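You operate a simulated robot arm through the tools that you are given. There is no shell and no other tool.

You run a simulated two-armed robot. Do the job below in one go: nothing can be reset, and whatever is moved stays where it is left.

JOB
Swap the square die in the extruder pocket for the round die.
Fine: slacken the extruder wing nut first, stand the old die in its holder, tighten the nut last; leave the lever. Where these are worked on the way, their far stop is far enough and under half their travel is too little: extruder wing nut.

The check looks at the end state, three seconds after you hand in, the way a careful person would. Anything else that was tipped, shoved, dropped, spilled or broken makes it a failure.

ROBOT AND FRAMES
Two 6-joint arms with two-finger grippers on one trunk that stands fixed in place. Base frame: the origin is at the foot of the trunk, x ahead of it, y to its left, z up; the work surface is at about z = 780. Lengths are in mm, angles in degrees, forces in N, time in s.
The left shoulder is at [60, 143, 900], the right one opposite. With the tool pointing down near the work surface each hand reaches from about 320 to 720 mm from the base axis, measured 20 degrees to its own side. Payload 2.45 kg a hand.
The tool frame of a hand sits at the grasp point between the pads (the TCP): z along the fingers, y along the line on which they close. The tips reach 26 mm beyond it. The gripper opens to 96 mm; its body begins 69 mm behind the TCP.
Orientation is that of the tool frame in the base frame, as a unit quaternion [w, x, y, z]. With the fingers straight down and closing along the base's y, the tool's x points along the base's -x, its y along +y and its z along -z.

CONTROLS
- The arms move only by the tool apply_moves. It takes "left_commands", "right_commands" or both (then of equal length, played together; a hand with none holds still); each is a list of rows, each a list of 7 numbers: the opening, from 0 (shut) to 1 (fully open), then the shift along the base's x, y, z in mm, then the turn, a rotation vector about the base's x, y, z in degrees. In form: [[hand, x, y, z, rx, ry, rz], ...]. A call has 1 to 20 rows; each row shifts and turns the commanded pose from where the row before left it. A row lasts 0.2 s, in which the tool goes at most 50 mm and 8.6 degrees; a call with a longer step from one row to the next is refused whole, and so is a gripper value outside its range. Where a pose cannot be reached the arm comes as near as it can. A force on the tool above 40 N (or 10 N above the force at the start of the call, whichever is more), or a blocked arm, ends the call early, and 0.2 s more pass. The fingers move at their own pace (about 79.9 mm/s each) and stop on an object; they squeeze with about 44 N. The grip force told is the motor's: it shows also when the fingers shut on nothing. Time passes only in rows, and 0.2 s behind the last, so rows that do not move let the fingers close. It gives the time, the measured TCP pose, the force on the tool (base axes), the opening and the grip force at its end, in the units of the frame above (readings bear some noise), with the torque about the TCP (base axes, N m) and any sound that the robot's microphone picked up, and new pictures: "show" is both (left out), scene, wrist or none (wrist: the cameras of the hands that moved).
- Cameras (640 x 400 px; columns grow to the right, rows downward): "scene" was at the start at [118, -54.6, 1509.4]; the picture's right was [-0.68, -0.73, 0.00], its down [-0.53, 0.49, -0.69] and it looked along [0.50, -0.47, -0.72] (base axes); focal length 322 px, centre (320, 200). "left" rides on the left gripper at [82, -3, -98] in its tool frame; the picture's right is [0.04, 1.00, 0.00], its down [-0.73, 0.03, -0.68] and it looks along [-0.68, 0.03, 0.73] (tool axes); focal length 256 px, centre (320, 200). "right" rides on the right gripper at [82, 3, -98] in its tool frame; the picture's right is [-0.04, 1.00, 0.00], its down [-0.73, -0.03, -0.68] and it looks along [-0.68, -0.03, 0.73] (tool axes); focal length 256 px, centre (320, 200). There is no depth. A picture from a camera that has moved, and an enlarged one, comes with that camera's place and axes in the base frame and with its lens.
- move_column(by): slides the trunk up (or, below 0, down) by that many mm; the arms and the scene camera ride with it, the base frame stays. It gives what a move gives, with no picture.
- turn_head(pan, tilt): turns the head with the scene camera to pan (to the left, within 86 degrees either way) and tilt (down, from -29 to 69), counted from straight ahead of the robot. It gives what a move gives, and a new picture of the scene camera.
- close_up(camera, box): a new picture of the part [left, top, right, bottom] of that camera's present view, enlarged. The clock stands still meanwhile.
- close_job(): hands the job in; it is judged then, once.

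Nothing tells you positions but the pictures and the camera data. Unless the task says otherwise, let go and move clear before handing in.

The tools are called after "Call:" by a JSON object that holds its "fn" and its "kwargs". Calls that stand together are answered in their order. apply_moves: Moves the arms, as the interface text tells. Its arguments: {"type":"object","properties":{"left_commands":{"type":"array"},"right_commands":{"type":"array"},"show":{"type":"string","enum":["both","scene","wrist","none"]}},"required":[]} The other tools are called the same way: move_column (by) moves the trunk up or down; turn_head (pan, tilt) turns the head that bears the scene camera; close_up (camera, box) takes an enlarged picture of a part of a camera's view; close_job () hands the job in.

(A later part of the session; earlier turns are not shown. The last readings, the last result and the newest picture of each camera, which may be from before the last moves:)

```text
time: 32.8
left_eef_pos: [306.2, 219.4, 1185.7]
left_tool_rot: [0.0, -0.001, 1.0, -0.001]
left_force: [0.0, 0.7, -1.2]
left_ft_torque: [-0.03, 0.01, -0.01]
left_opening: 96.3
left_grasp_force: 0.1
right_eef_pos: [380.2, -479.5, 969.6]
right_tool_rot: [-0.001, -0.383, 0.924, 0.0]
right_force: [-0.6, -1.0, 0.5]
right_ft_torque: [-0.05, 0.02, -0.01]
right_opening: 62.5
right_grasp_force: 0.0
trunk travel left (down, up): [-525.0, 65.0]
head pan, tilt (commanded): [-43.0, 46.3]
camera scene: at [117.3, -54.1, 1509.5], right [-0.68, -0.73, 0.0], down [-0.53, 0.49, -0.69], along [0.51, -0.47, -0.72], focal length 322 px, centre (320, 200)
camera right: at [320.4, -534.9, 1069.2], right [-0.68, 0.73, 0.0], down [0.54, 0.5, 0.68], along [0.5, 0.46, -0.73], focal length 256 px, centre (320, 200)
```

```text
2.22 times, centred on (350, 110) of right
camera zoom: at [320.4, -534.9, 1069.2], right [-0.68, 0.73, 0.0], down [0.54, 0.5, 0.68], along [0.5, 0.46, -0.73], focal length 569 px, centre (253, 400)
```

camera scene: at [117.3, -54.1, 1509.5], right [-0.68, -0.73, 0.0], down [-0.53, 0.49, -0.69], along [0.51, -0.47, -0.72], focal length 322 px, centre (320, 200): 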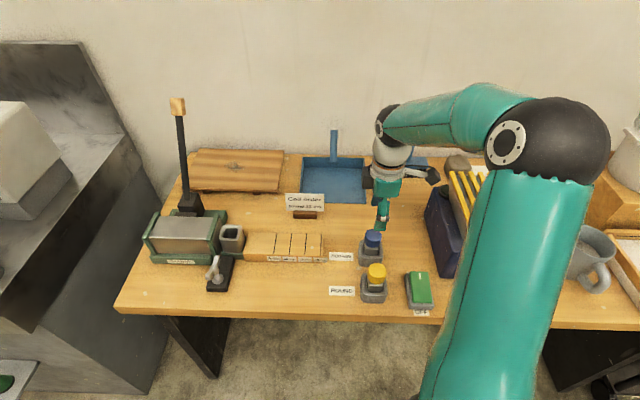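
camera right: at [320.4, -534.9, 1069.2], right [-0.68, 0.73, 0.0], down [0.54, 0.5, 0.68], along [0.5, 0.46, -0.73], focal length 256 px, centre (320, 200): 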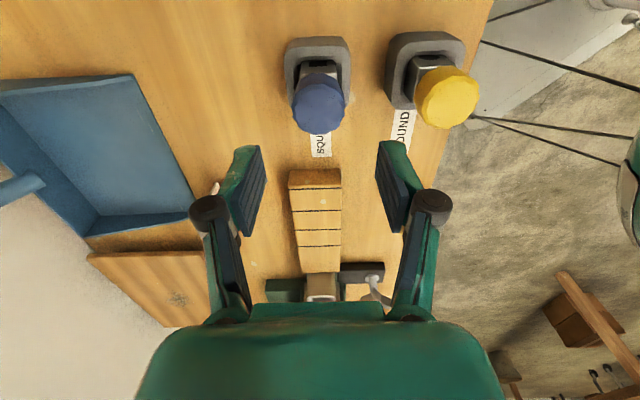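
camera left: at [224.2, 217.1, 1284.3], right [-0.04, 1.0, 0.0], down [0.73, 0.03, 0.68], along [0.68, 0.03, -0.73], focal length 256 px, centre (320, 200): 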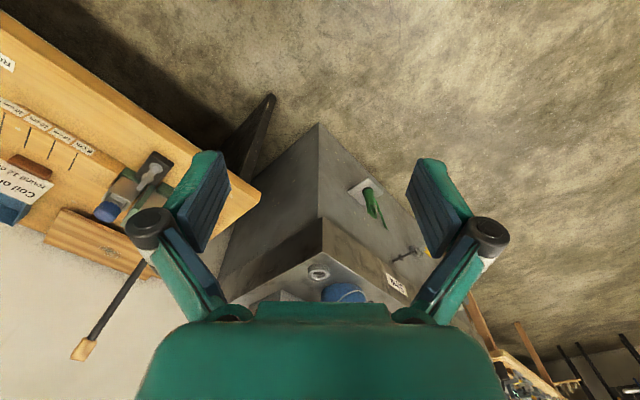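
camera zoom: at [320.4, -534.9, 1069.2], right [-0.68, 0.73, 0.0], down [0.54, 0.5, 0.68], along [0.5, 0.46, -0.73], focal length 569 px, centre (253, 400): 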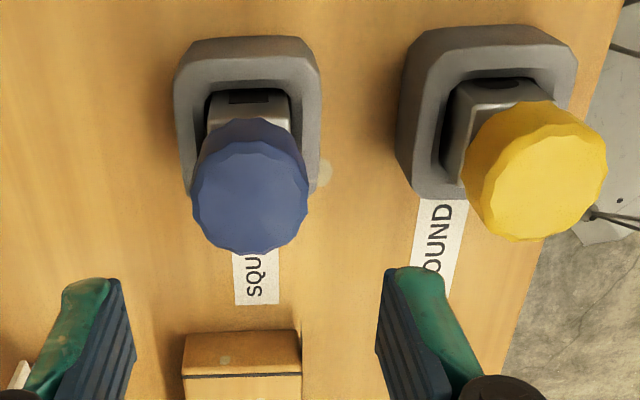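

The square die stands upright in its holder. Next I move over the yellow-knobbed round die, about 96 mm toward the bench front at roughly [312, -413].

Call:
{"fn": "apply_moves", "kwargs": {"right_commands": [[0.8, -20, 19, 10, 0, 0, 0], [0.8, -30, 29, 10, 0, 0, 0], [0.8, -19, 18.8, 0, 0, 0, 0], [0.8, 0, 0, 0, 0, 0, 0]], "show": "both"}}

Call:
{"fn": "close_up", "kwargs": {"camera": "right", "box": [220, 0, 420, 200]}}

Call:
{"fn": "close_up", "kwargs": {"camera": "scene", "box": [330, 200, 430, 310]}}

```text
time: 33.8
left_eef_pos: [307.2, 217.8, 1185.9]
left_tool_rot: [0.0, 0.0, 1.0, -0.001]
left_force: [0.4, 0.9, -0.8]
left_ft_torque: [-0.01, -0.01, 0.01]
left_opening: 96.2
left_grasp_force: 0.0
right_eef_pos: [312.2, -411.6, 989.7]
right_tool_rot: [0.0, -0.383, 0.924, 0.0]
right_force: [0.6, 1.1, -0.1]
right_ft_torque: [0.0, -0.02, 0.01]
right_opening: 77.0
right_grasp_force: 0.1
trunk travel left (down, up): [-525.0, 65.0]
head pan, tilt (commanded): [-43.0, 46.3]
camera scene: at [118.2, -54.7, 1509.4], right [-0.68, -0.73, 0.0], down [-0.53, 0.49, -0.69], along [0.5, -0.47, -0.72], focal length 322 px, centre (320, 200)
camera right: at [252.3, -468.5, 1090.1], right [-0.68, 0.73, 0.0], down [0.54, 0.5, 0.68], along [0.5, 0.46, -0.73], focal length 256 px, centre (320, 200)
```

scene: 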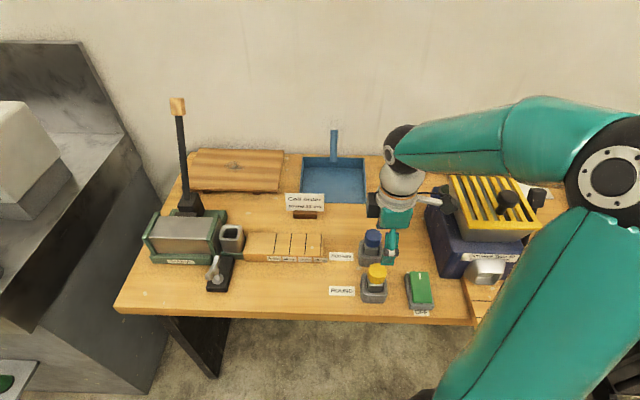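
right: 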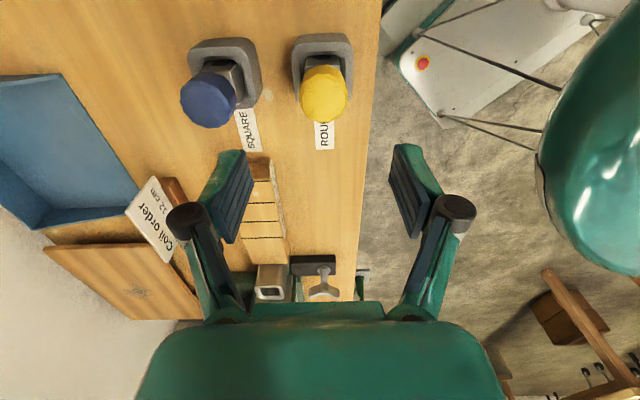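

```text
2.00 times, centred on (320, 100) of right
camera zoom: at [252.3, -468.5, 1090.1], right [-0.68, 0.73, 0.0], down [0.54, 0.5, 0.68], along [0.5, 0.46, -0.73], focal length 512 px, centre (320, 400)
```

zoom: 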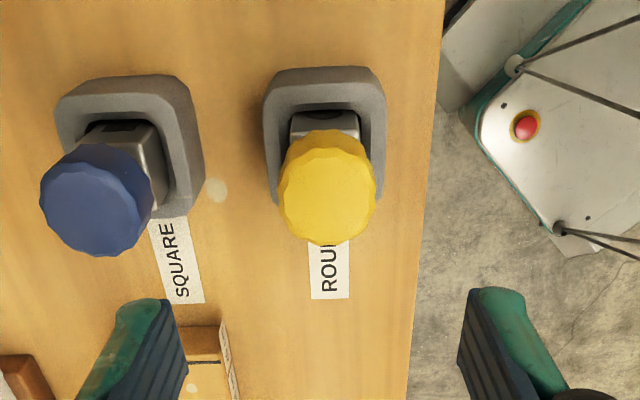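

```text
3.64 times, centred on (380, 255) of scene
camera zoom: at [118.2, -54.7, 1509.4], right [-0.68, -0.73, 0.0], down [-0.53, 0.49, -0.69], along [0.5, -0.47, -0.72], focal length 1172 px, centre (102, 0)
```

zoom: 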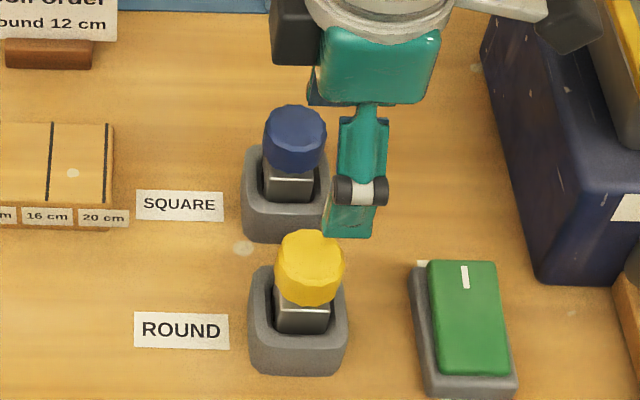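

The yellow knob is about 2.5 mm off the finger centre line. I narrow the opening so that the rear finger keeps clear of the blue knob, centre, and come down to just above the knob to check.

Call:
{"fn": "apply_moves", "kwargs": {"right_commands": [[0.6, -1.2, 0.5, -20, 0, 0, 0], [0.58, -1.2, 0.5, -25, 0, 0, 0], [0.58, 0, 0, -25, 0, 0, 0], [0.58, 0, 0, 0, 0, 0, 0]], "show": "both"}}

Call:
{"fn": "close_up", "kwargs": {"camera": "right", "box": [200, 40, 440, 240]}}

Call:
{"fn": "close_up", "kwargs": {"camera": "scene", "box": [330, 200, 430, 310]}}

```text
time: 34.8
left_eef_pos: [307.2, 218.3, 1186.2]
left_tool_rot: [0.0, -0.001, 1.0, -0.001]
left_force: [-0.7, 0.2, -0.5]
left_ft_torque: [0.0, -0.04, 0.0]
left_opening: 96.1
left_grasp_force: 0.0
right_eef_pos: [308.1, -413.9, 920.0]
right_tool_rot: [-0.001, -0.382, 0.924, 0.0]
right_force: [-0.1, -0.6, 0.7]
right_ft_torque: [0.01, -0.02, 0.01]
right_opening: 55.5
right_grasp_force: 0.0
trunk travel left (down, up): [-525.0, 65.0]
head pan, tilt (commanded): [-43.0, 46.3]
camera scene: at [117.4, -54.3, 1509.5], right [-0.68, -0.73, 0.0], down [-0.53, 0.49, -0.69], along [0.51, -0.47, -0.72], focal length 322 px, centre (320, 200)
camera right: at [248.6, -469.0, 1019.7], right [-0.68, 0.73, 0.0], down [0.54, 0.5, 0.68], along [0.5, 0.46, -0.73], focal length 256 px, centre (320, 200)
```

scene: 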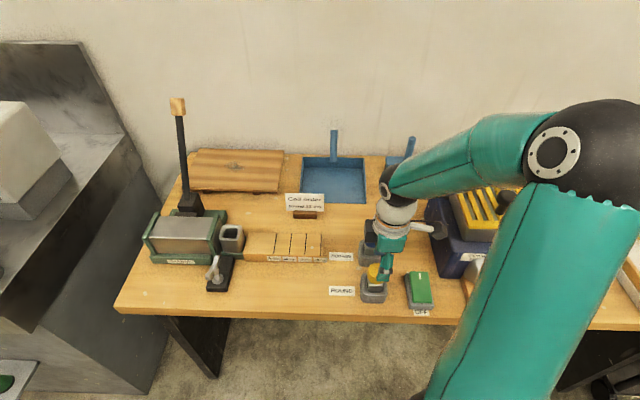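
right: 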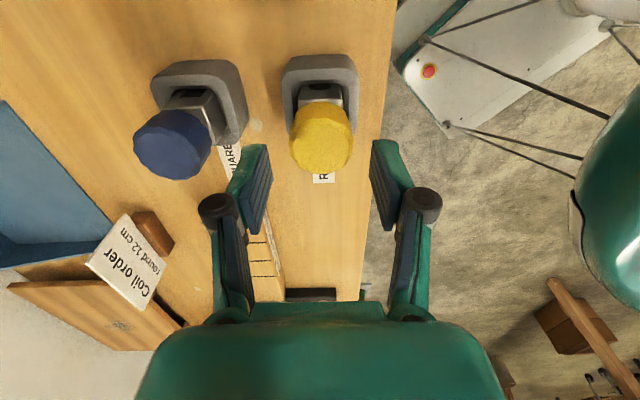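

```text
2.00 times, centred on (320, 140) of right
camera zoom: at [248.6, -469.0, 1019.7], right [-0.68, 0.73, 0.0], down [0.54, 0.5, 0.68], along [0.5, 0.46, -0.73], focal length 512 px, centre (320, 320)
```

zoom: 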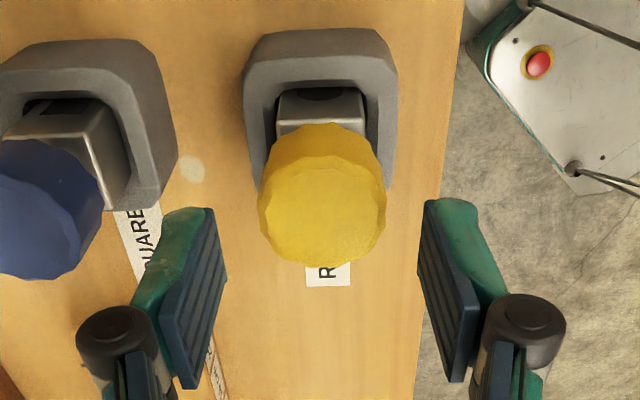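

```text
3.64 times, centred on (380, 255) of scene
camera zoom: at [117.4, -54.3, 1509.5], right [-0.68, -0.73, 0.0], down [-0.53, 0.49, -0.69], along [0.51, -0.47, -0.72], focal length 1172 px, centre (102, 0)
```

zoom: 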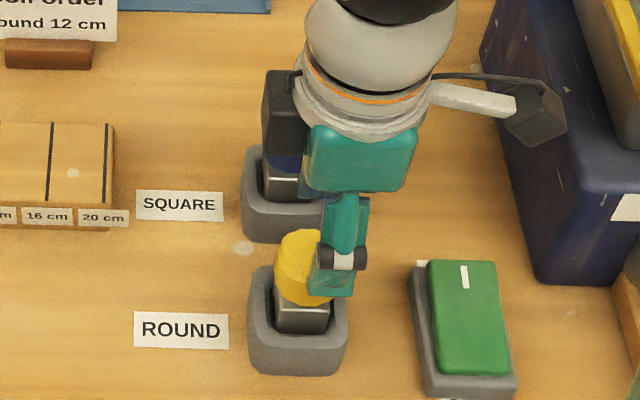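

Well centred now. I go down to the same grip height as for the other die (about 864.5) and close on the yellow knob.

Call:
{"fn": "apply_moves", "kwargs": {"right_commands": [[0.58, 0.5, 1.2, -15, 0, 0, 0], [0.58, 0, 0, -20, 0, 0, 0], [0.58, 0, 0, -15, 0, 0, 0], [0.58, 0, 0, -5.5, 0, 0, 0], [0.58, 0, 0, 0, 0, 0, 0]], "show": "both"}}

Call:
{"fn": "close_up", "kwargs": {"camera": "right", "box": [200, 60, 440, 260]}}

Call:
{"fn": "close_up", "kwargs": {"camera": "scene", "box": [330, 200, 430, 310]}}

```text
time: 36.0
left_eef_pos: [308.3, 217.5, 1185.3]
left_tool_rot: [0.0, -0.001, 1.0, 0.0]
left_force: [-0.2, 0.7, 1.0]
left_ft_torque: [-0.02, 0.0, 0.02]
left_opening: 95.9
left_grasp_force: 0.2
right_eef_pos: [311.8, -412.0, 864.4]
right_tool_rot: [0.0, -0.383, 0.924, 0.0]
right_force: [-0.6, 0.2, 0.0]
right_ft_torque: [0.02, -0.01, 0.01]
right_opening: 55.6
right_grasp_force: 0.0
trunk travel left (down, up): [-525.0, 65.0]
head pan, tilt (commanded): [-43.0, 46.3]
camera scene: at [117.9, -54.5, 1509.5], right [-0.68, -0.73, 0.0], down [-0.53, 0.49, -0.69], along [0.5, -0.47, -0.72], focal length 322 px, centre (320, 200)
camera right: at [251.0, -467.2, 963.2], right [-0.68, 0.73, 0.0], down [0.54, 0.5, 0.68], along [0.5, 0.46, -0.73], focal length 256 px, centre (320, 200)
```

scene: 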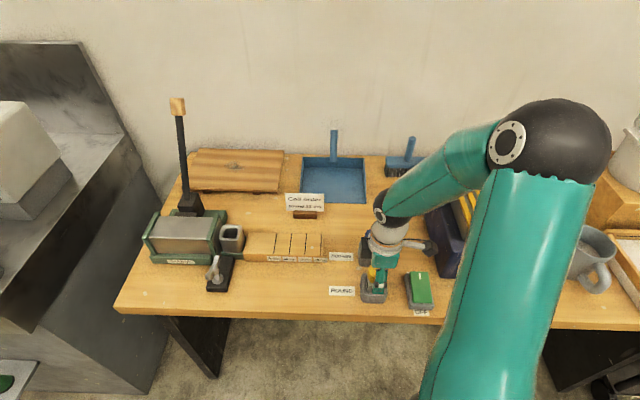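
right: 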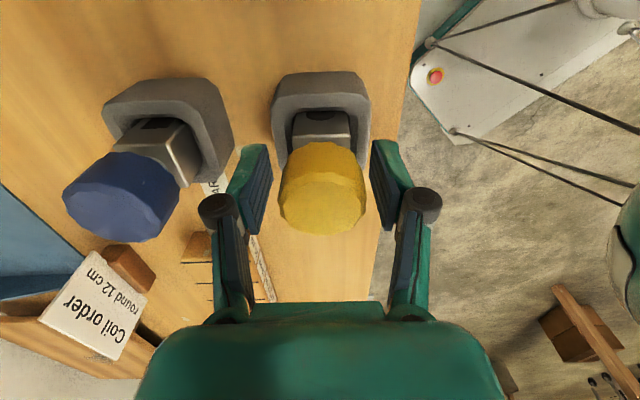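

```text
2.00 times, centred on (320, 160) of right
camera zoom: at [251.0, -467.2, 963.2], right [-0.68, 0.73, 0.0], down [0.54, 0.5, 0.68], along [0.5, 0.46, -0.73], focal length 512 px, centre (320, 280)
```

zoom: 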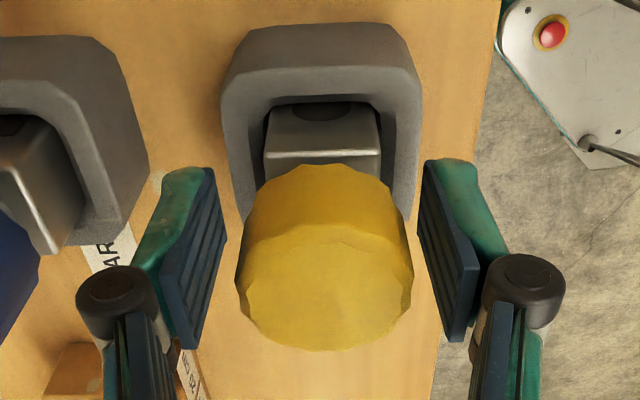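

```text
3.64 times, centred on (380, 255) of scene
camera zoom: at [117.9, -54.5, 1509.5], right [-0.68, -0.73, 0.0], down [-0.53, 0.49, -0.69], along [0.5, -0.47, -0.72], focal length 1172 px, centre (102, 0)
```

zoom: 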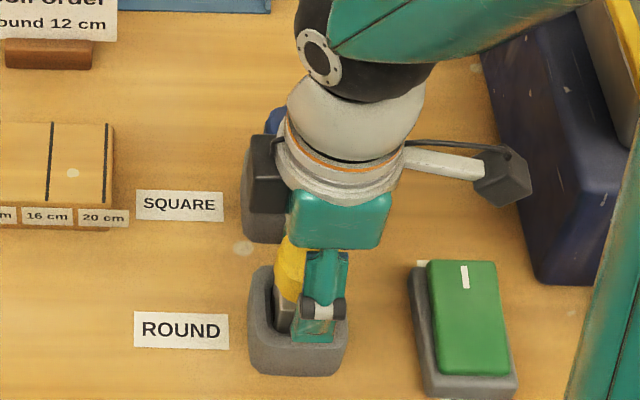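

Call:
{"fn": "apply_moves", "kwargs": {"right_commands": [[0.45, -0.4, 0.4, 0, 0, 0, 0], [0.3, 0, 0, 0, 0, 0, 0], [0.0, 0, 0, 0, 0, 0, 0], [0.0, 0, 0, 0, 0, 0, 0]], "show": "wrist"}}

```text
time: 37.0
left_eef_pos: [307.0, 218.0, 1185.8]
left_tool_rot: [0.0, -0.001, 1.0, -0.002]
left_force: [-0.2, 0.0, 0.1]
left_ft_torque: [0.02, 0.03, 0.0]
left_opening: 95.9
left_grasp_force: 0.1
right_eef_pos: [309.7, -411.7, 864.8]
right_tool_rot: [0.0, -0.383, 0.924, 0.0]
right_force: [0.4, -0.6, 0.5]
right_ft_torque: [0.0, -0.03, 0.0]
right_opening: 39.8
right_grasp_force: 44.4
trunk travel left (down, up): [-525.0, 65.0]
head pan, tilt (commanded): [-43.0, 46.3]
camera right: at [250.2, -466.9, 963.8], right [-0.68, 0.73, 0.0], down [0.54, 0.5, 0.68], along [0.5, 0.46, -0.73], focal length 256 px, centre (320, 200)
```

right: 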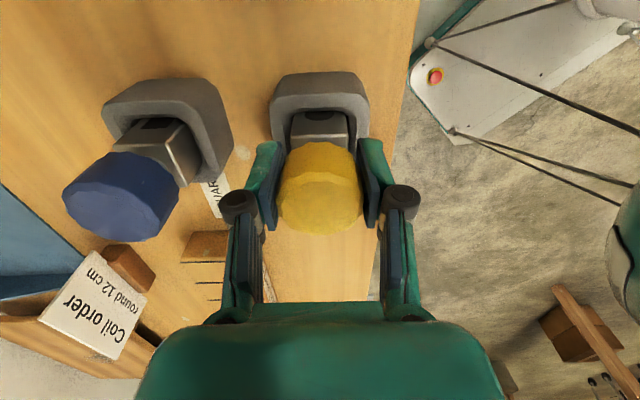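

The yellow knob is held at 39.8 mm with no side load. I lift it straight up out of its holder.

Call:
{"fn": "apply_moves", "kwargs": {"right_commands": [[0.0, 0, 0, 5, 0, 0, 0], [0.0, 0, 0, 10, 0, 0, 0], [0.0, 0, 0, 15, 0, 0, 0], [0.0, 0, 0, 25, 0, 0, 0], [0.0, 0, 0, 30, 0, 0, 0], [0.0, 0, 0, 30, 0, 0, 0], [0.0, 0, 0, 22, 0, 0, 0], [0.0, 0, 0, 0, 0, 0, 0]], "show": "both"}}

Call:
{"fn": "close_up", "kwargs": {"camera": "scene", "box": [330, 180, 430, 310]}}

Call:
{"fn": "close_up", "kwargs": {"camera": "right", "box": [200, 20, 440, 240]}}

```text
time: 38.8
left_eef_pos: [307.2, 218.1, 1186.2]
left_tool_rot: [0.0, -0.001, 1.0, -0.001]
left_force: [0.7, -0.2, 0.8]
left_ft_torque: [0.0, -0.01, -0.01]
left_opening: 96.0
left_grasp_force: 0.0
right_eef_pos: [308.9, -409.3, 1001.7]
right_tool_rot: [0.0, -0.382, 0.924, 0.001]
right_force: [-0.5, -0.9, -1.7]
right_ft_torque: [0.01, 0.03, -0.01]
right_opening: 40.1
right_grasp_force: 44.2
trunk travel left (down, up): [-525.0, 65.0]
head pan, tilt (commanded): [-43.0, 46.3]
camera scene: at [118.1, -54.8, 1509.4], right [-0.68, -0.73, 0.0], down [-0.53, 0.49, -0.69], along [0.5, -0.47, -0.72], focal length 322 px, centre (320, 200)
camera right: at [249.4, -465.1, 1100.6], right [-0.68, 0.73, 0.0], down [0.54, 0.5, 0.68], along [0.5, 0.46, -0.73], focal length 256 px, centre (320, 200)
```

scene: 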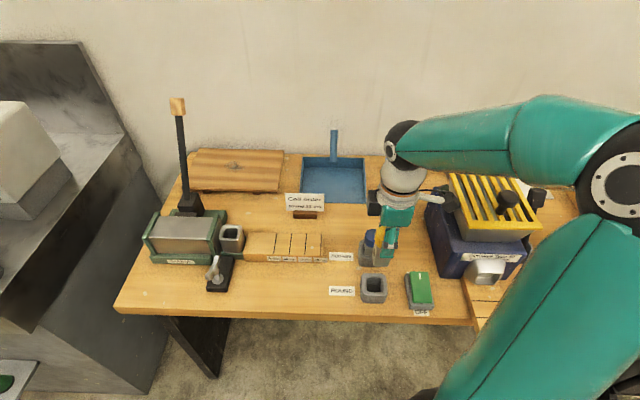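
right: 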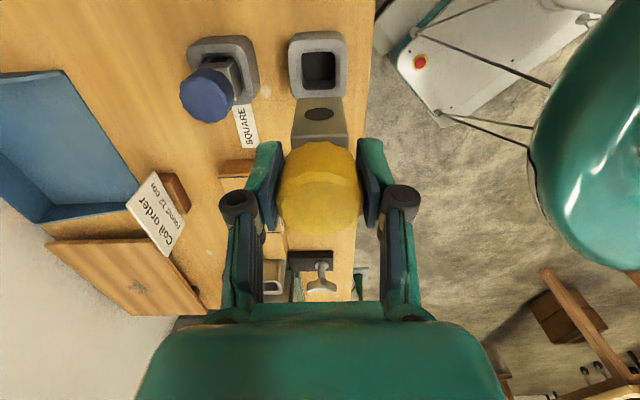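

```text
3.08 times, centred on (380, 245) of scene
camera zoom: at [118.1, -54.8, 1509.4], right [-0.68, -0.73, 0.0], down [-0.53, 0.49, -0.69], along [0.5, -0.47, -0.72], focal length 992 px, centre (135, 62)
```

zoom: 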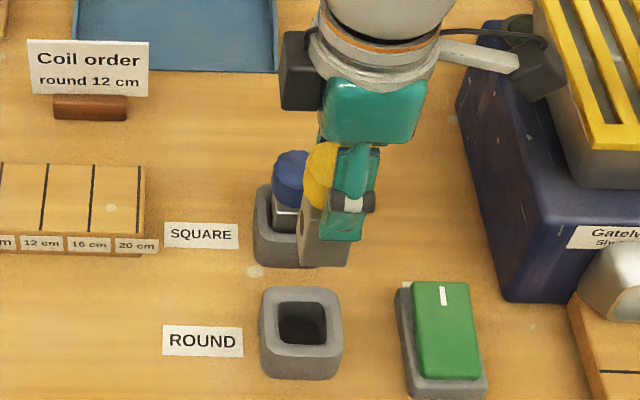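

```text
1.82 times, centred on (320, 130) of right
camera zoom: at [249.4, -465.1, 1100.6], right [-0.68, 0.73, 0.0], down [0.54, 0.5, 0.68], along [0.5, 0.46, -0.73], focal length 465 px, centre (320, 327)
```

zoom: 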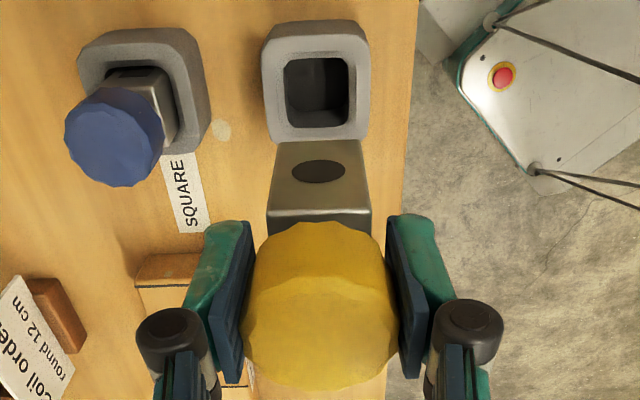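

The round die (round hole visible in its face) is free and hangs plumb. I carry it level back to the extruder pocket, to the same place from where the square die was lifted, and check the alignment from above.

Call:
{"fn": "apply_moves", "kwargs": {"right_commands": [[0.0, 18, 9.5, 0, 0, 0, 0], [0.0, 36, 19, 0, 0, 0, 0], [0.0, 38, 20.2, 0, 0, 0, 0], [0.0, 38, 20.2, 0, 0, 0, 0], [0.0, 38, 20.2, 0, 0, 0, 0], [0.0, 38, 20.2, 0, 0, 0, 0], [0.0, 38, 20.2, 0, 0, 0, 0], [0.0, 38, 20.2, 0, 0, 0, 0], [0.0, 31.3, 16.6, 0, 0, 0, 0], [0.0, 18, 9.5, 0, 0, 0, 0], [0.0, 0, 0, 0, 0, 0, 0]], "show": "both"}}

Call:
{"fn": "close_up", "kwargs": {"camera": "right", "box": [240, 20, 400, 160]}}

Call:
{"fn": "close_up", "kwargs": {"camera": "scene", "box": [160, 145, 260, 295]}}

```text
time: 41.2
left_eef_pos: [307.7, 218.3, 1185.7]
left_tool_rot: [0.0, -0.001, 1.0, -0.001]
left_force: [0.2, 0.2, -0.3]
left_ft_torque: [0.0, 0.0, -0.02]
left_opening: 96.0
left_grasp_force: 0.0
right_eef_pos: [643.5, -235.6, 1002.5]
right_tool_rot: [0.0, -0.383, 0.924, 0.0]
right_force: [-0.4, 0.0, -2.1]
right_ft_torque: [-0.03, -0.01, 0.04]
right_opening: 39.8
right_grasp_force: 44.2
trunk travel left (down, up): [-525.0, 65.0]
head pan, tilt (commanded): [-43.0, 46.3]
camera scene: at [118.0, -54.7, 1509.4], right [-0.68, -0.73, 0.0], down [-0.53, 0.49, -0.69], along [0.5, -0.47, -0.72], focal length 322 px, centre (320, 200)
camera right: at [582.6, -291.7, 1101.5], right [-0.68, 0.73, 0.0], down [0.54, 0.5, 0.68], along [0.5, 0.46, -0.73], focal length 256 px, centre (320, 200)
```

scene: 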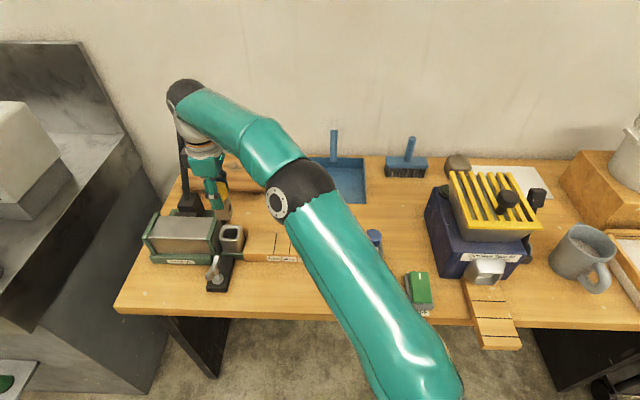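
right: 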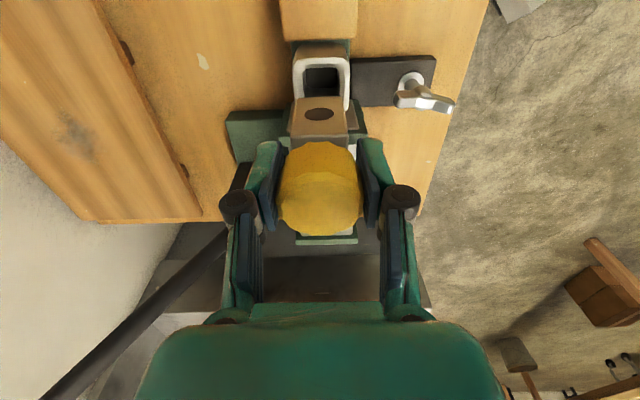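

```text
2.86 times, centred on (320, 90) of right
camera zoom: at [582.6, -291.7, 1101.5], right [-0.68, 0.73, 0.0], down [0.54, 0.5, 0.68], along [0.5, 0.46, -0.73], focal length 731 px, centre (320, 514)
```

zoom: 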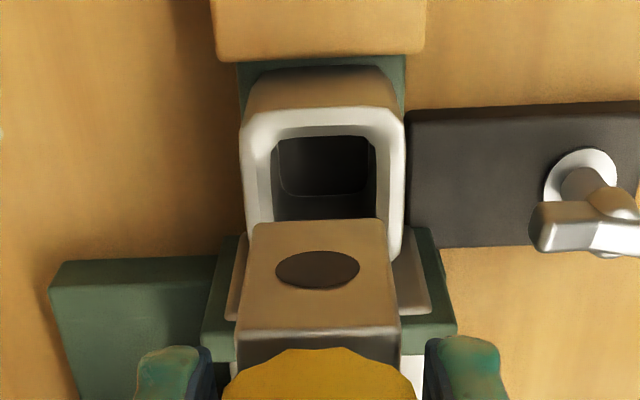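

```text
2.67 times, centred on (210, 220) of scene
camera zoom: at [118.0, -54.7, 1509.4], right [-0.68, -0.73, 0.0], down [-0.53, 0.49, -0.69], along [0.5, -0.47, -0.72], focal length 860 px, centre (613, 147)
```

zoom: 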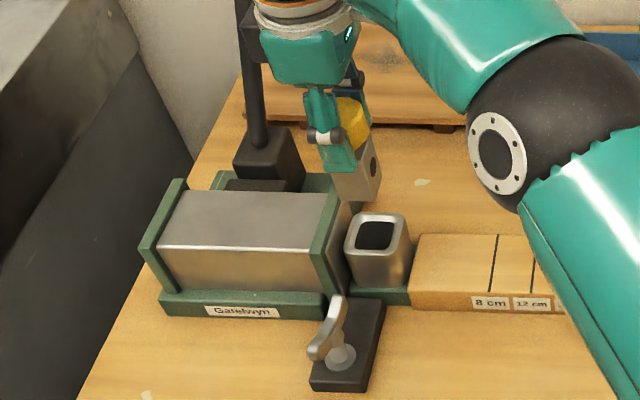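

Call:
{"fn": "close_up", "kwargs": {"camera": "right", "box": [285, 35, 355, 105]}}

Call:
{"fn": "close_up", "kwargs": {"camera": "scene", "box": [210, 215, 255, 260]}}

Call:
{"fn": "close_up", "kwargs": {"camera": "left", "box": [80, 150, 170, 230]}}

```text
5.71 times, centred on (320, 70) of right
camera zoom: at [582.6, -291.7, 1101.5], right [-0.68, 0.73, 0.0], down [0.54, 0.5, 0.68], along [0.5, 0.46, -0.73], focal length 1463 px, centre (320, 943)
```

zoom: 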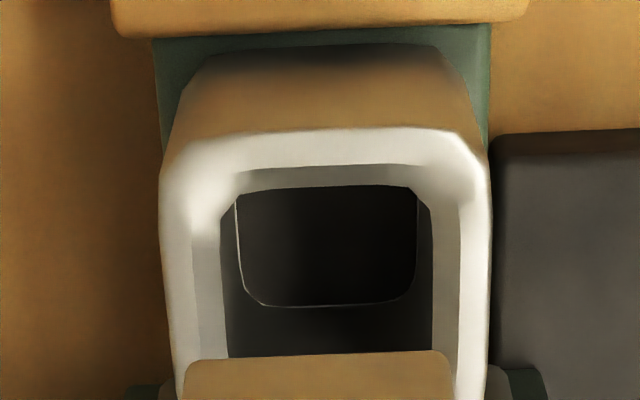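

```text
8.89 times, centred on (232, 238) of scene
camera zoom: at [118.0, -54.7, 1509.4], right [-0.68, -0.73, 0.0], down [-0.53, 0.49, -0.69], along [0.5, -0.47, -0.72], focal length 2866 px, centre (1098, -133)
```

zoom: 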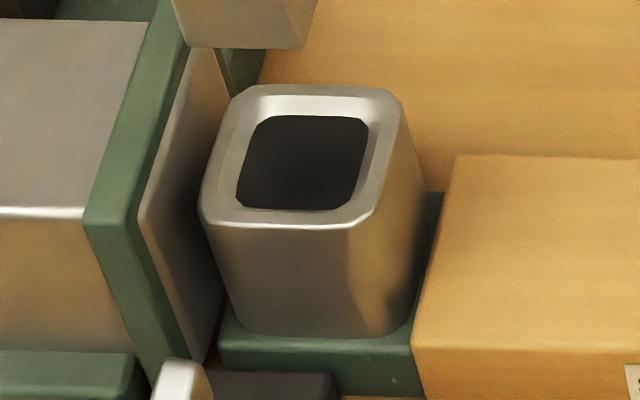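

```text
5.00 times, centred on (125, 190) of left
camera zoom: at [225.4, 215.7, 1284.2], right [-0.04, 1.0, 0.0], down [0.73, 0.03, 0.68], along [0.68, 0.03, -0.73], focal length 1280 px, centre (1295, 250)
```

zoom: 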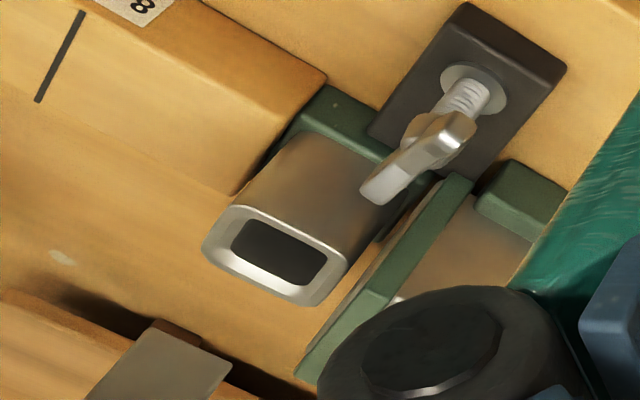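

The pocket opening is about 34 mm across and bevelled, the die about 31 mm. I nudge about 1 mm to centre, lower until the die is just above the rim, and look again.

Call:
{"fn": "apply_moves", "kwargs": {"right_commands": [[0.0, -0.2, 1.0, -15, 0, 0, 0], [0.0, 0, 0, -22, 0, 0, 0], [0.0, 0, 0, -20, 0, 0, 0], [0.0, 0, 0, -8, 0, 0, 0], [0.0, 0, 0, 0, 0, 0, 0]], "show": "both"}}

Call:
{"fn": "close_up", "kwargs": {"camera": "right", "box": [275, 50, 365, 140]}}

Call:
{"fn": "close_up", "kwargs": {"camera": "scene", "box": [205, 195, 260, 260]}}

Call:
{"fn": "close_up", "kwargs": {"camera": "left", "box": [60, 140, 170, 240]}}

```text
time: 42.4
left_eef_pos: [307.1, 218.6, 1186.3]
left_tool_rot: [0.0, 0.0, 1.0, -0.001]
left_force: [-0.2, -0.4, 0.5]
left_ft_torque: [-0.01, 0.01, -0.01]
left_opening: 96.0
left_grasp_force: 0.1
right_eef_pos: [642.5, -236.0, 936.5]
right_tool_rot: [0.0, -0.383, 0.924, 0.001]
right_force: [-0.6, 0.1, -1.5]
right_ft_torque: [-0.04, 0.01, -0.01]
right_opening: 39.8
right_grasp_force: 43.9
trunk travel left (down, up): [-525.0, 65.0]
head pan, tilt (commanded): [-43.0, 46.3]
camera scene: at [118.5, -54.6, 1509.4], right [-0.68, -0.73, 0.0], down [-0.53, 0.49, -0.69], along [0.5, -0.47, -0.72], focal length 322 px, centre (320, 200)
camera right: at [582.2, -290.6, 1035.2], right [-0.68, 0.74, 0.0], down [0.54, 0.5, 0.68], along [0.5, 0.46, -0.73], focal length 256 px, centre (320, 200)
```

scene: 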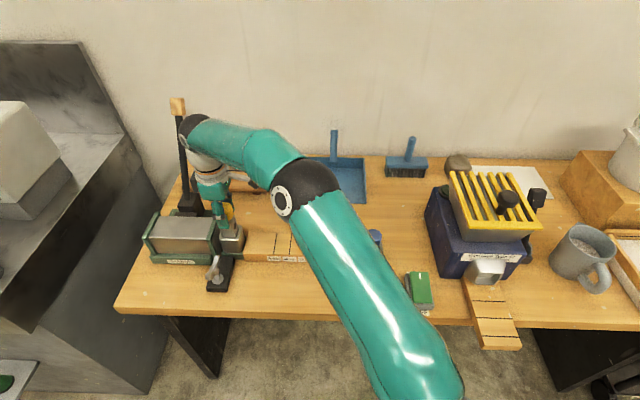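
right: 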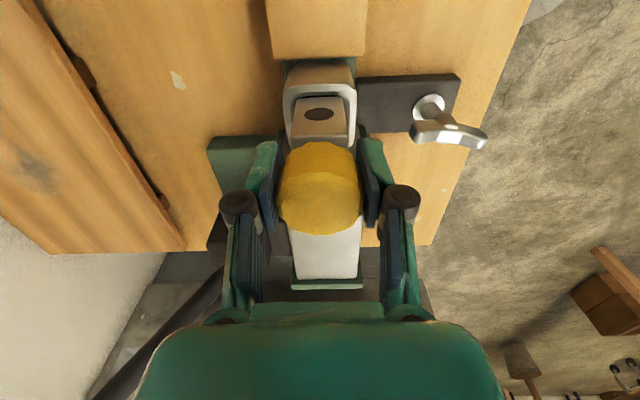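

```text
4.44 times, centred on (320, 95) of right
camera zoom: at [582.2, -290.6, 1035.2], right [-0.68, 0.74, 0.0], down [0.54, 0.5, 0.68], along [0.5, 0.46, -0.73], focal length 1138 px, centre (320, 667)
```

zoom: 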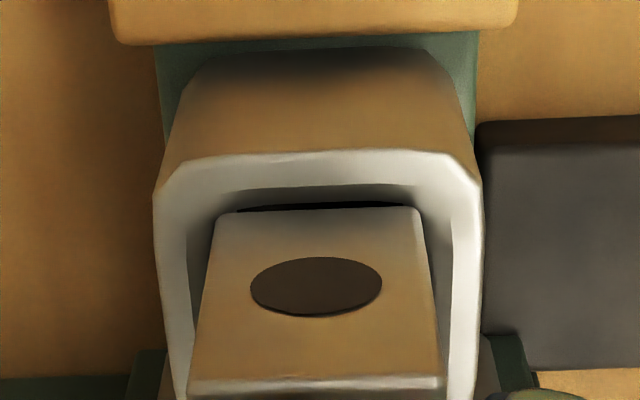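

```text
6.15 times, centred on (232, 228) of scene
camera zoom: at [118.5, -54.6, 1509.4], right [-0.68, -0.73, 0.0], down [-0.53, 0.49, -0.69], along [0.5, -0.47, -0.72], focal length 1984 px, centre (858, 31)
```

zoom: 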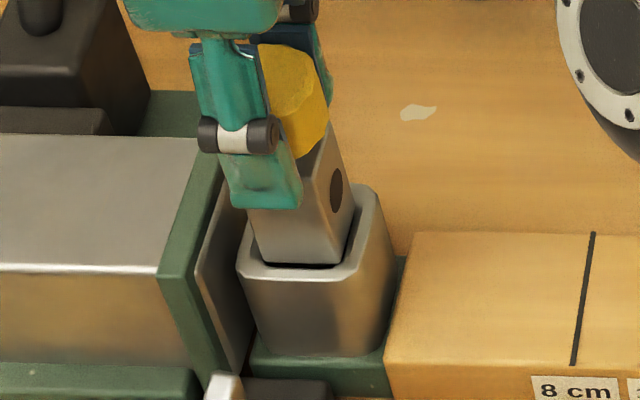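

```text
4.00 times, centred on (115, 190) of left
camera zoom: at [225.8, 215.9, 1284.1], right [-0.04, 1.0, 0.0], down [0.73, 0.03, 0.68], along [0.68, 0.03, -0.73], focal length 1024 px, centre (1140, 240)
```

zoom: 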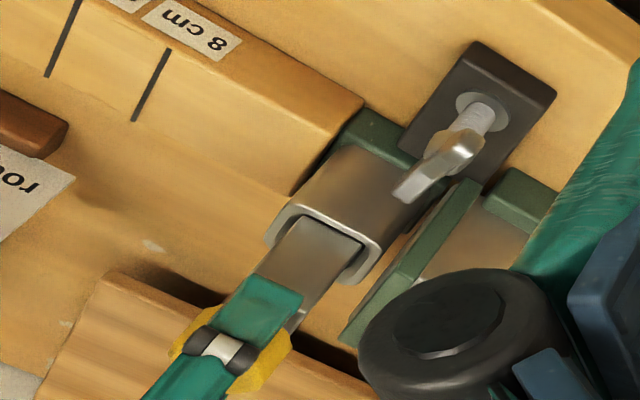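

The die's yaw and front–back position match the pocket; in the bench's left–right direction it seems about 2 mm too far right. I shift it left and lower gently, watching the force.

Call:
{"fn": "apply_moves", "kwargs": {"right_commands": [[0.0, 1.4, 1.4, -3, 0, 0, 0], [0.0, 0, 0, -3, 0, 0, 0], [0.0, 0, 0, -3, 0, 0, 0], [0.0, 0, 0, -3, 0, 0, 0]], "show": "wrist"}}

Call:
{"fn": "close_up", "kwargs": {"camera": "right", "box": [275, 50, 365, 140]}}

Call:
{"fn": "close_up", "kwargs": {"camera": "scene", "box": [205, 195, 260, 260]}}

```text
time: 43.4
left_eef_pos: [307.7, 218.6, 1186.6]
left_tool_rot: [0.0, -0.001, 1.0, -0.001]
left_force: [-0.1, 0.5, 0.9]
left_ft_torque: [0.01, 0.0, 0.01]
left_opening: 95.8
left_grasp_force: 0.2
right_eef_pos: [643.0, -232.7, 923.7]
right_tool_rot: [0.001, -0.382, 0.924, 0.0]
right_force: [-0.1, -0.4, -1.4]
right_ft_torque: [0.02, -0.05, 0.02]
right_opening: 39.9
right_grasp_force: 43.9
trunk travel left (down, up): [-525.0, 65.0]
head pan, tilt (commanded): [-43.0, 46.3]
camera right: at [582.7, -288.5, 1023.3], right [-0.68, 0.73, 0.0], down [0.54, 0.5, 0.68], along [0.5, 0.46, -0.73], focal length 256 px, centre (320, 200)
```

right: 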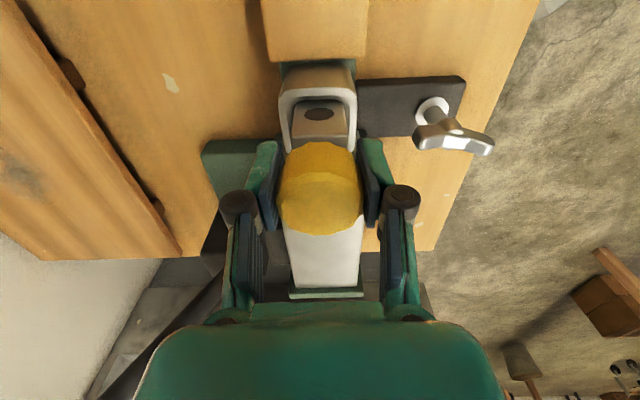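

```text
4.44 times, centred on (320, 95) of right
camera zoom: at [582.7, -288.5, 1023.3], right [-0.68, 0.73, 0.0], down [0.54, 0.5, 0.68], along [0.5, 0.46, -0.73], focal length 1138 px, centre (320, 667)
```

zoom: 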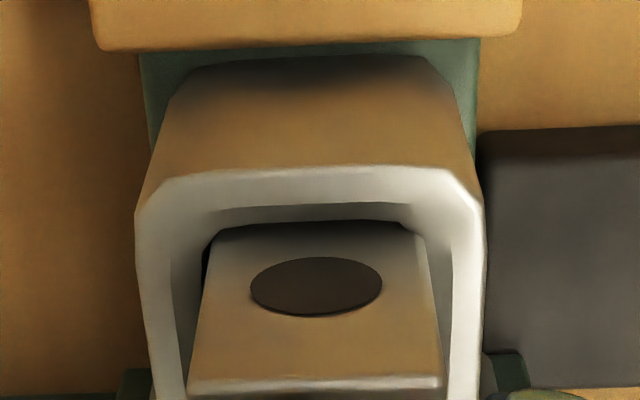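

```text
6.15 times, centred on (232, 228) of scene
camera zoom: at [118.4, -54.7, 1509.4], right [-0.68, -0.73, 0.0], down [-0.53, 0.49, -0.69], along [0.5, -0.47, -0.72], focal length 1984 px, centre (858, 31)
```

zoom: 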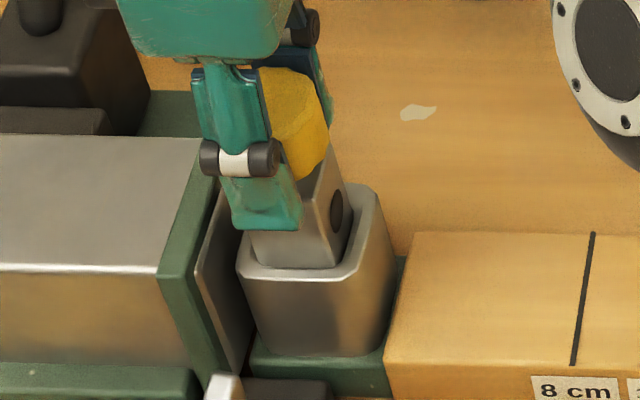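

The die tip has entered the bevel with no load, but sits about 1 mm toward the bench front. I correct that and continue down in small steps.

Call:
{"fn": "apply_moves", "kwargs": {"right_commands": [[0.0, 0.7, -0.7, -2, 0, 0, 0], [0.0, 0, 0, -2, 0, 0, 0], [0.0, 0, 0, -2, 0, 0, 0], [0.0, 0, 0, -2, 0, 0, 0]], "show": "wrist"}}

Call:
{"fn": "close_up", "kwargs": {"camera": "right", "box": [275, 50, 365, 140]}}

Call:
{"fn": "close_up", "kwargs": {"camera": "scene", "box": [205, 195, 260, 260]}}

```text
time: 44.4
left_eef_pos: [308.3, 219.0, 1185.2]
left_tool_rot: [0.001, -0.001, 1.0, -0.001]
left_force: [-0.6, 0.0, -1.1]
left_ft_torque: [-0.01, 0.04, 0.01]
left_opening: 96.1
left_grasp_force: 0.1
right_eef_pos: [641.9, -233.2, 916.4]
right_tool_rot: [-0.001, -0.383, 0.924, 0.001]
right_force: [-1.3, 0.3, -1.4]
right_ft_torque: [-0.04, 0.04, -0.03]
right_opening: 40.1
right_grasp_force: 43.7
trunk travel left (down, up): [-525.0, 65.0]
head pan, tilt (commanded): [-43.0, 46.3]
camera right: at [583.1, -288.8, 1014.9], right [-0.68, 0.73, 0.0], down [0.54, 0.5, 0.68], along [0.5, 0.46, -0.73], focal length 256 px, centre (320, 200)
```

right: 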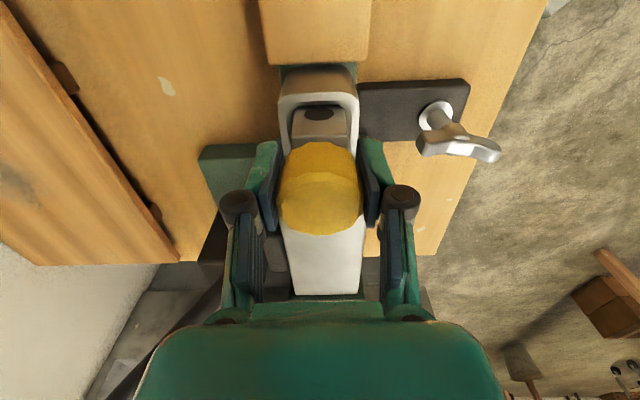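

```text
4.44 times, centred on (320, 95) of right
camera zoom: at [583.1, -288.8, 1014.9], right [-0.68, 0.73, 0.0], down [0.54, 0.5, 0.68], along [0.5, 0.46, -0.73], focal length 1138 px, centre (320, 667)
```

zoom: 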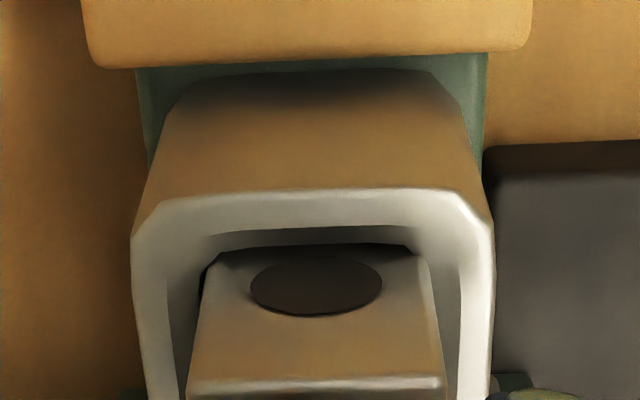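

```text
6.15 times, centred on (232, 228) of scene
camera zoom: at [118.3, -54.7, 1509.4], right [-0.68, -0.73, 0.0], down [-0.53, 0.49, -0.69], along [0.5, -0.47, -0.72], focal length 1984 px, centre (858, 31)
```

zoom: 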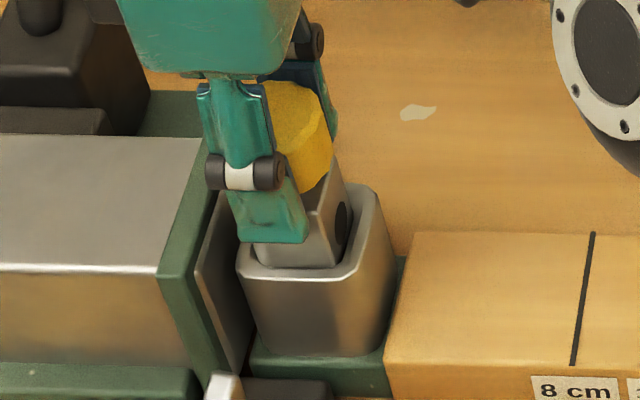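

It is going in freely. I continue down toward the seat at a hand height of about 891.

Call:
{"fn": "apply_moves", "kwargs": {"right_commands": [[0.0, 0, 0, -3, 0, 0, 0], [0.0, 0, 0, -3, 0, 0, 0], [0.0, 0, 0, -3, 0, 0, 0], [0.0, 0, 0, -3, 0, 0, 0]], "show": "none"}}

```text
time: 45.4
left_eef_pos: [308.3, 218.7, 1186.3]
left_tool_rot: [0.0, -0.001, 1.0, -0.001]
left_force: [0.3, 0.0, -0.1]
left_ft_torque: [0.01, 0.01, -0.01]
left_opening: 95.9
left_grasp_force: 0.1
right_eef_pos: [643.6, -233.9, 904.1]
right_tool_rot: [0.0, -0.382, 0.924, 0.001]
right_force: [-1.1, -0.9, -0.1]
right_ft_torque: [-0.05, 0.08, -0.03]
right_opening: 40.2
right_grasp_force: 44.2
trunk travel left (down, up): [-525.0, 65.0]
head pan, tilt (commanded): [-43.0, 46.3]
```

Call:
{"fn": "apply_moves", "kwargs": {"right_commands": [[0.0, -0.3, -0.3, -3, 0, 0, 0], [0.0, 0, 0, -3, 0, 0, 0], [0.0, 0, 0, -2, 0, 0, 0], [0.0, 0, 0, -2, 0, 0, 0]], "show": "none"}}

```text
time: 46.4
left_eef_pos: [308.1, 219.4, 1184.8]
left_tool_rot: [0.001, -0.001, 1.0, -0.001]
left_force: [0.0, -0.5, 0.6]
left_ft_torque: [0.0, 0.0, 0.05]
left_opening: 95.8
left_grasp_force: 0.0
right_eef_pos: [642.9, -233.8, 893.6]
right_tool_rot: [-0.001, -0.383, 0.924, 0.0]
right_force: [-0.2, 0.5, -1.7]
right_ft_torque: [0.04, 0.02, 0.01]
right_opening: 40.2
right_grasp_force: 43.9
trunk travel left (down, up): [-525.0, 65.0]
head pan, tilt (commanded): [-43.0, 46.3]
```

Call:
{"fn": "apply_moves", "kwargs": {"right_commands": [[0.0, 0, 0, -1, 0, 0, 0], [0.0, 0, 0, -1, 0, 0, 0], [0.0, 0, 0, -1, 0, 0, 0]], "show": "none"}}

```text
time: 47.2
left_eef_pos: [307.3, 218.9, 1185.9]
left_tool_rot: [0.0, -0.001, 1.0, -0.001]
left_force: [1.5, -0.2, 0.2]
left_ft_torque: [0.01, -0.02, 0.03]
left_opening: 96.0
left_grasp_force: 0.0
right_eef_pos: [643.7, -233.2, 891.0]
right_tool_rot: [-0.001, -0.383, 0.924, 0.0]
right_force: [-1.1, -0.6, 0.1]
right_ft_torque: [-0.01, 0.06, 0.01]
right_opening: 40.2
right_grasp_force: 43.9
trunk travel left (down, up): [-525.0, 65.0]
head pan, tilt (commanded): [-43.0, 46.3]
```

Call:
{"fn": "apply_moves", "kwargs": {"right_commands": [[0.0, 0, 0, -0.7, 0, 0, 0], [0.0, 0, 0, -0.5, 0, 0, 0], [0.0, 0, 0, 0, 0, 0, 0]], "show": "wrist"}}

Call:
{"fn": "close_up", "kwargs": {"camera": "scene", "box": [190, 195, 270, 270]}}

Call:
{"fn": "close_up", "kwargs": {"camera": "right", "box": [240, 60, 400, 240]}}

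```text
time: 48.0
left_eef_pos: [308.6, 219.1, 1185.2]
left_tool_rot: [0.001, 0.0, 1.0, -0.001]
left_force: [0.1, 0.0, 0.8]
left_ft_torque: [-0.01, -0.01, 0.01]
left_opening: 96.2
left_grasp_force: 0.0
right_eef_pos: [644.6, -233.2, 891.6]
right_tool_rot: [0.0, -0.383, 0.924, 0.0]
right_force: [-0.5, -2.1, 3.1]
right_ft_torque: [-0.06, 0.0, 0.03]
right_opening: 39.9
right_grasp_force: 43.9
trunk travel left (down, up): [-525.0, 65.0]
head pan, tilt (commanded): [-43.0, 46.3]
camera right: at [583.3, -289.2, 989.6], right [-0.68, 0.73, 0.0], down [0.54, 0.5, 0.68], along [0.5, 0.46, -0.73], focal length 256 px, centre (320, 200)
```

right: 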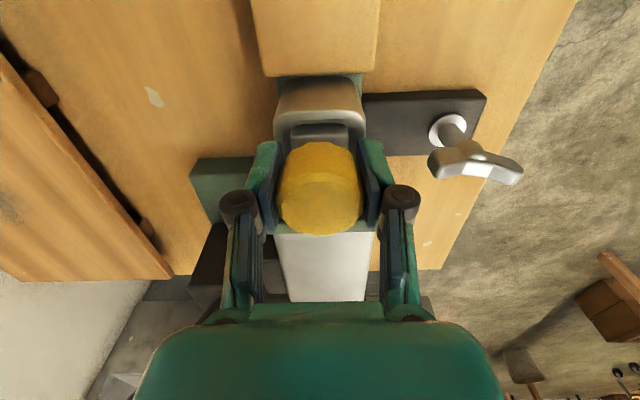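

```text
5.33 times, centred on (230, 232) of scene
camera zoom: at [117.9, -54.7, 1509.5], right [-0.68, -0.73, 0.0], down [-0.53, 0.49, -0.69], along [0.5, -0.47, -0.72], focal length 1719 px, centre (800, 27)
```

zoom: 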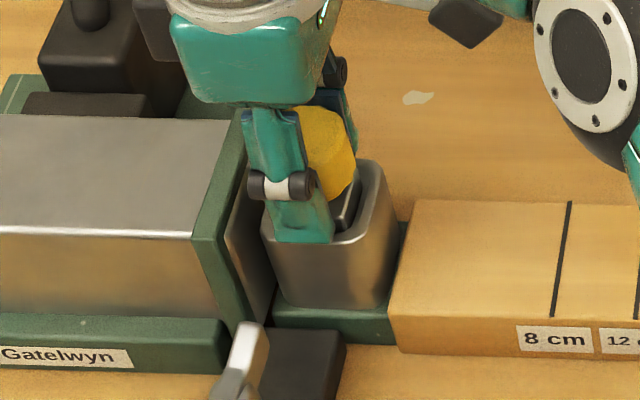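

```text
2.22 times, centred on (320, 150) of right
camera zoom: at [583.3, -289.2, 989.6], right [-0.68, 0.73, 0.0], down [0.54, 0.5, 0.68], along [0.5, 0.46, -0.73], focal length 569 px, centre (320, 311)
```

zoom: 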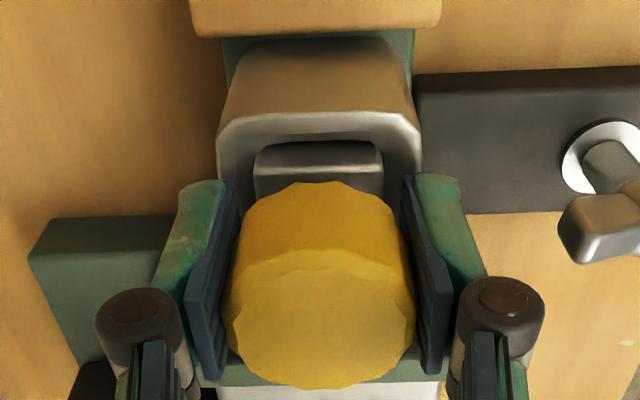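

The round die rests on the pocket floor at the same height as the old one did (891, about 5 N upward). I let go and rise clear.

Call:
{"fn": "apply_moves", "kwargs": {"right_commands": [[0.48, 0, 0, 0, 0, 0, 0], [0.6, 0, 0, 0, 0, 0, 0], [0.7, 0, 0, 0, 0, 0, 0], [0.7, 0, 0, 10, 0, 0, 0], [0.7, 0, 0, 25, 0, 0, 0], [0.7, 0, 0, 35, 0, 0, 0], [0.7, 0, 0, 30, 0, 0, 0]], "show": "both"}}

Call:
{"fn": "close_up", "kwargs": {"camera": "scene", "box": [170, 195, 270, 295]}}

Call:
{"fn": "close_up", "kwargs": {"camera": "right", "box": [220, 20, 480, 200]}}

```text
time: 49.6
left_eef_pos: [307.1, 218.7, 1184.7]
left_tool_rot: [0.0, -0.001, 1.0, -0.001]
left_force: [-0.3, 0.6, -0.7]
left_ft_torque: [0.01, -0.01, 0.0]
left_opening: 96.4
left_grasp_force: 0.1
right_eef_pos: [645.0, -235.2, 990.0]
right_tool_rot: [0.0, -0.383, 0.924, 0.0]
right_force: [-0.6, 0.4, 0.5]
right_ft_torque: [-0.01, 0.02, -0.02]
right_opening: 67.0
right_grasp_force: 0.1
trunk travel left (down, up): [-525.0, 65.0]
head pan, tilt (commanded): [-43.0, 46.3]
camera scene: at [118.1, -54.4, 1509.4], right [-0.68, -0.73, 0.0], down [-0.53, 0.49, -0.69], along [0.5, -0.47, -0.72], focal length 322 px, centre (320, 200)
camera right: at [584.2, -290.2, 1088.9], right [-0.68, 0.73, 0.0], down [0.54, 0.5, 0.68], along [0.5, 0.46, -0.73], focal length 256 px, centre (320, 200)
```

scene: 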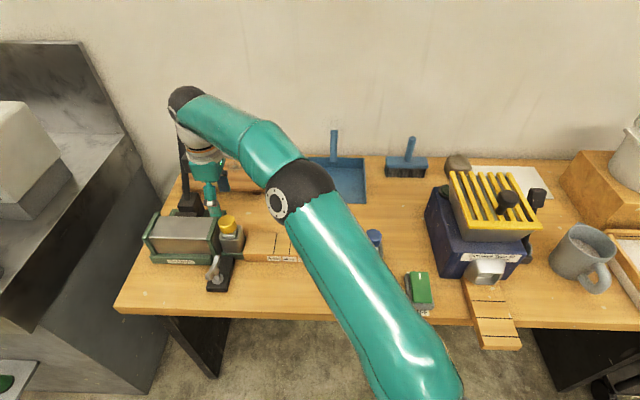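
right: 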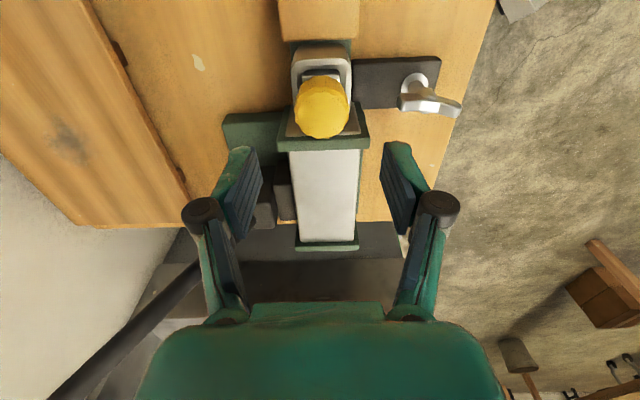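

```text
4.00 times, centred on (220, 245) of scene
camera zoom: at [118.1, -54.4, 1509.4], right [-0.68, -0.73, 0.0], down [-0.53, 0.49, -0.69], along [0.5, -0.47, -0.72], focal length 1290 px, centre (720, 20)
```

zoom: 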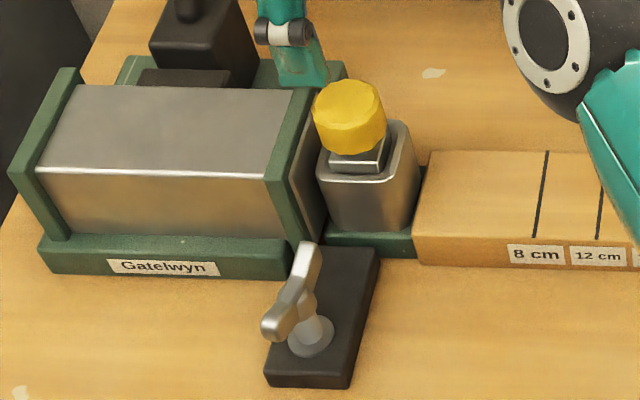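

```text
2.22 times, centred on (350, 110) of right
camera zoom: at [584.2, -290.2, 1088.9], right [-0.68, 0.73, 0.0], down [0.54, 0.5, 0.68], along [0.5, 0.46, -0.73], focal length 569 px, centre (253, 400)
```

zoom: 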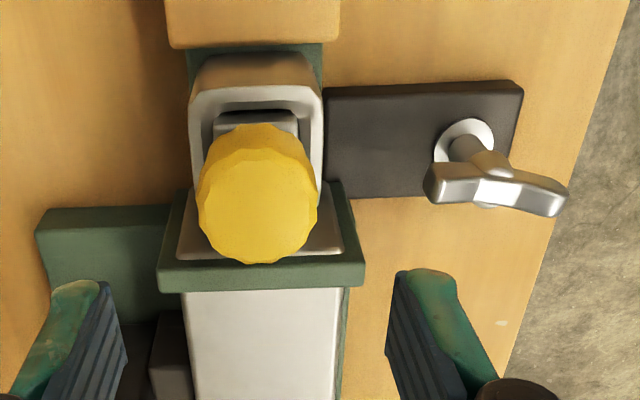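

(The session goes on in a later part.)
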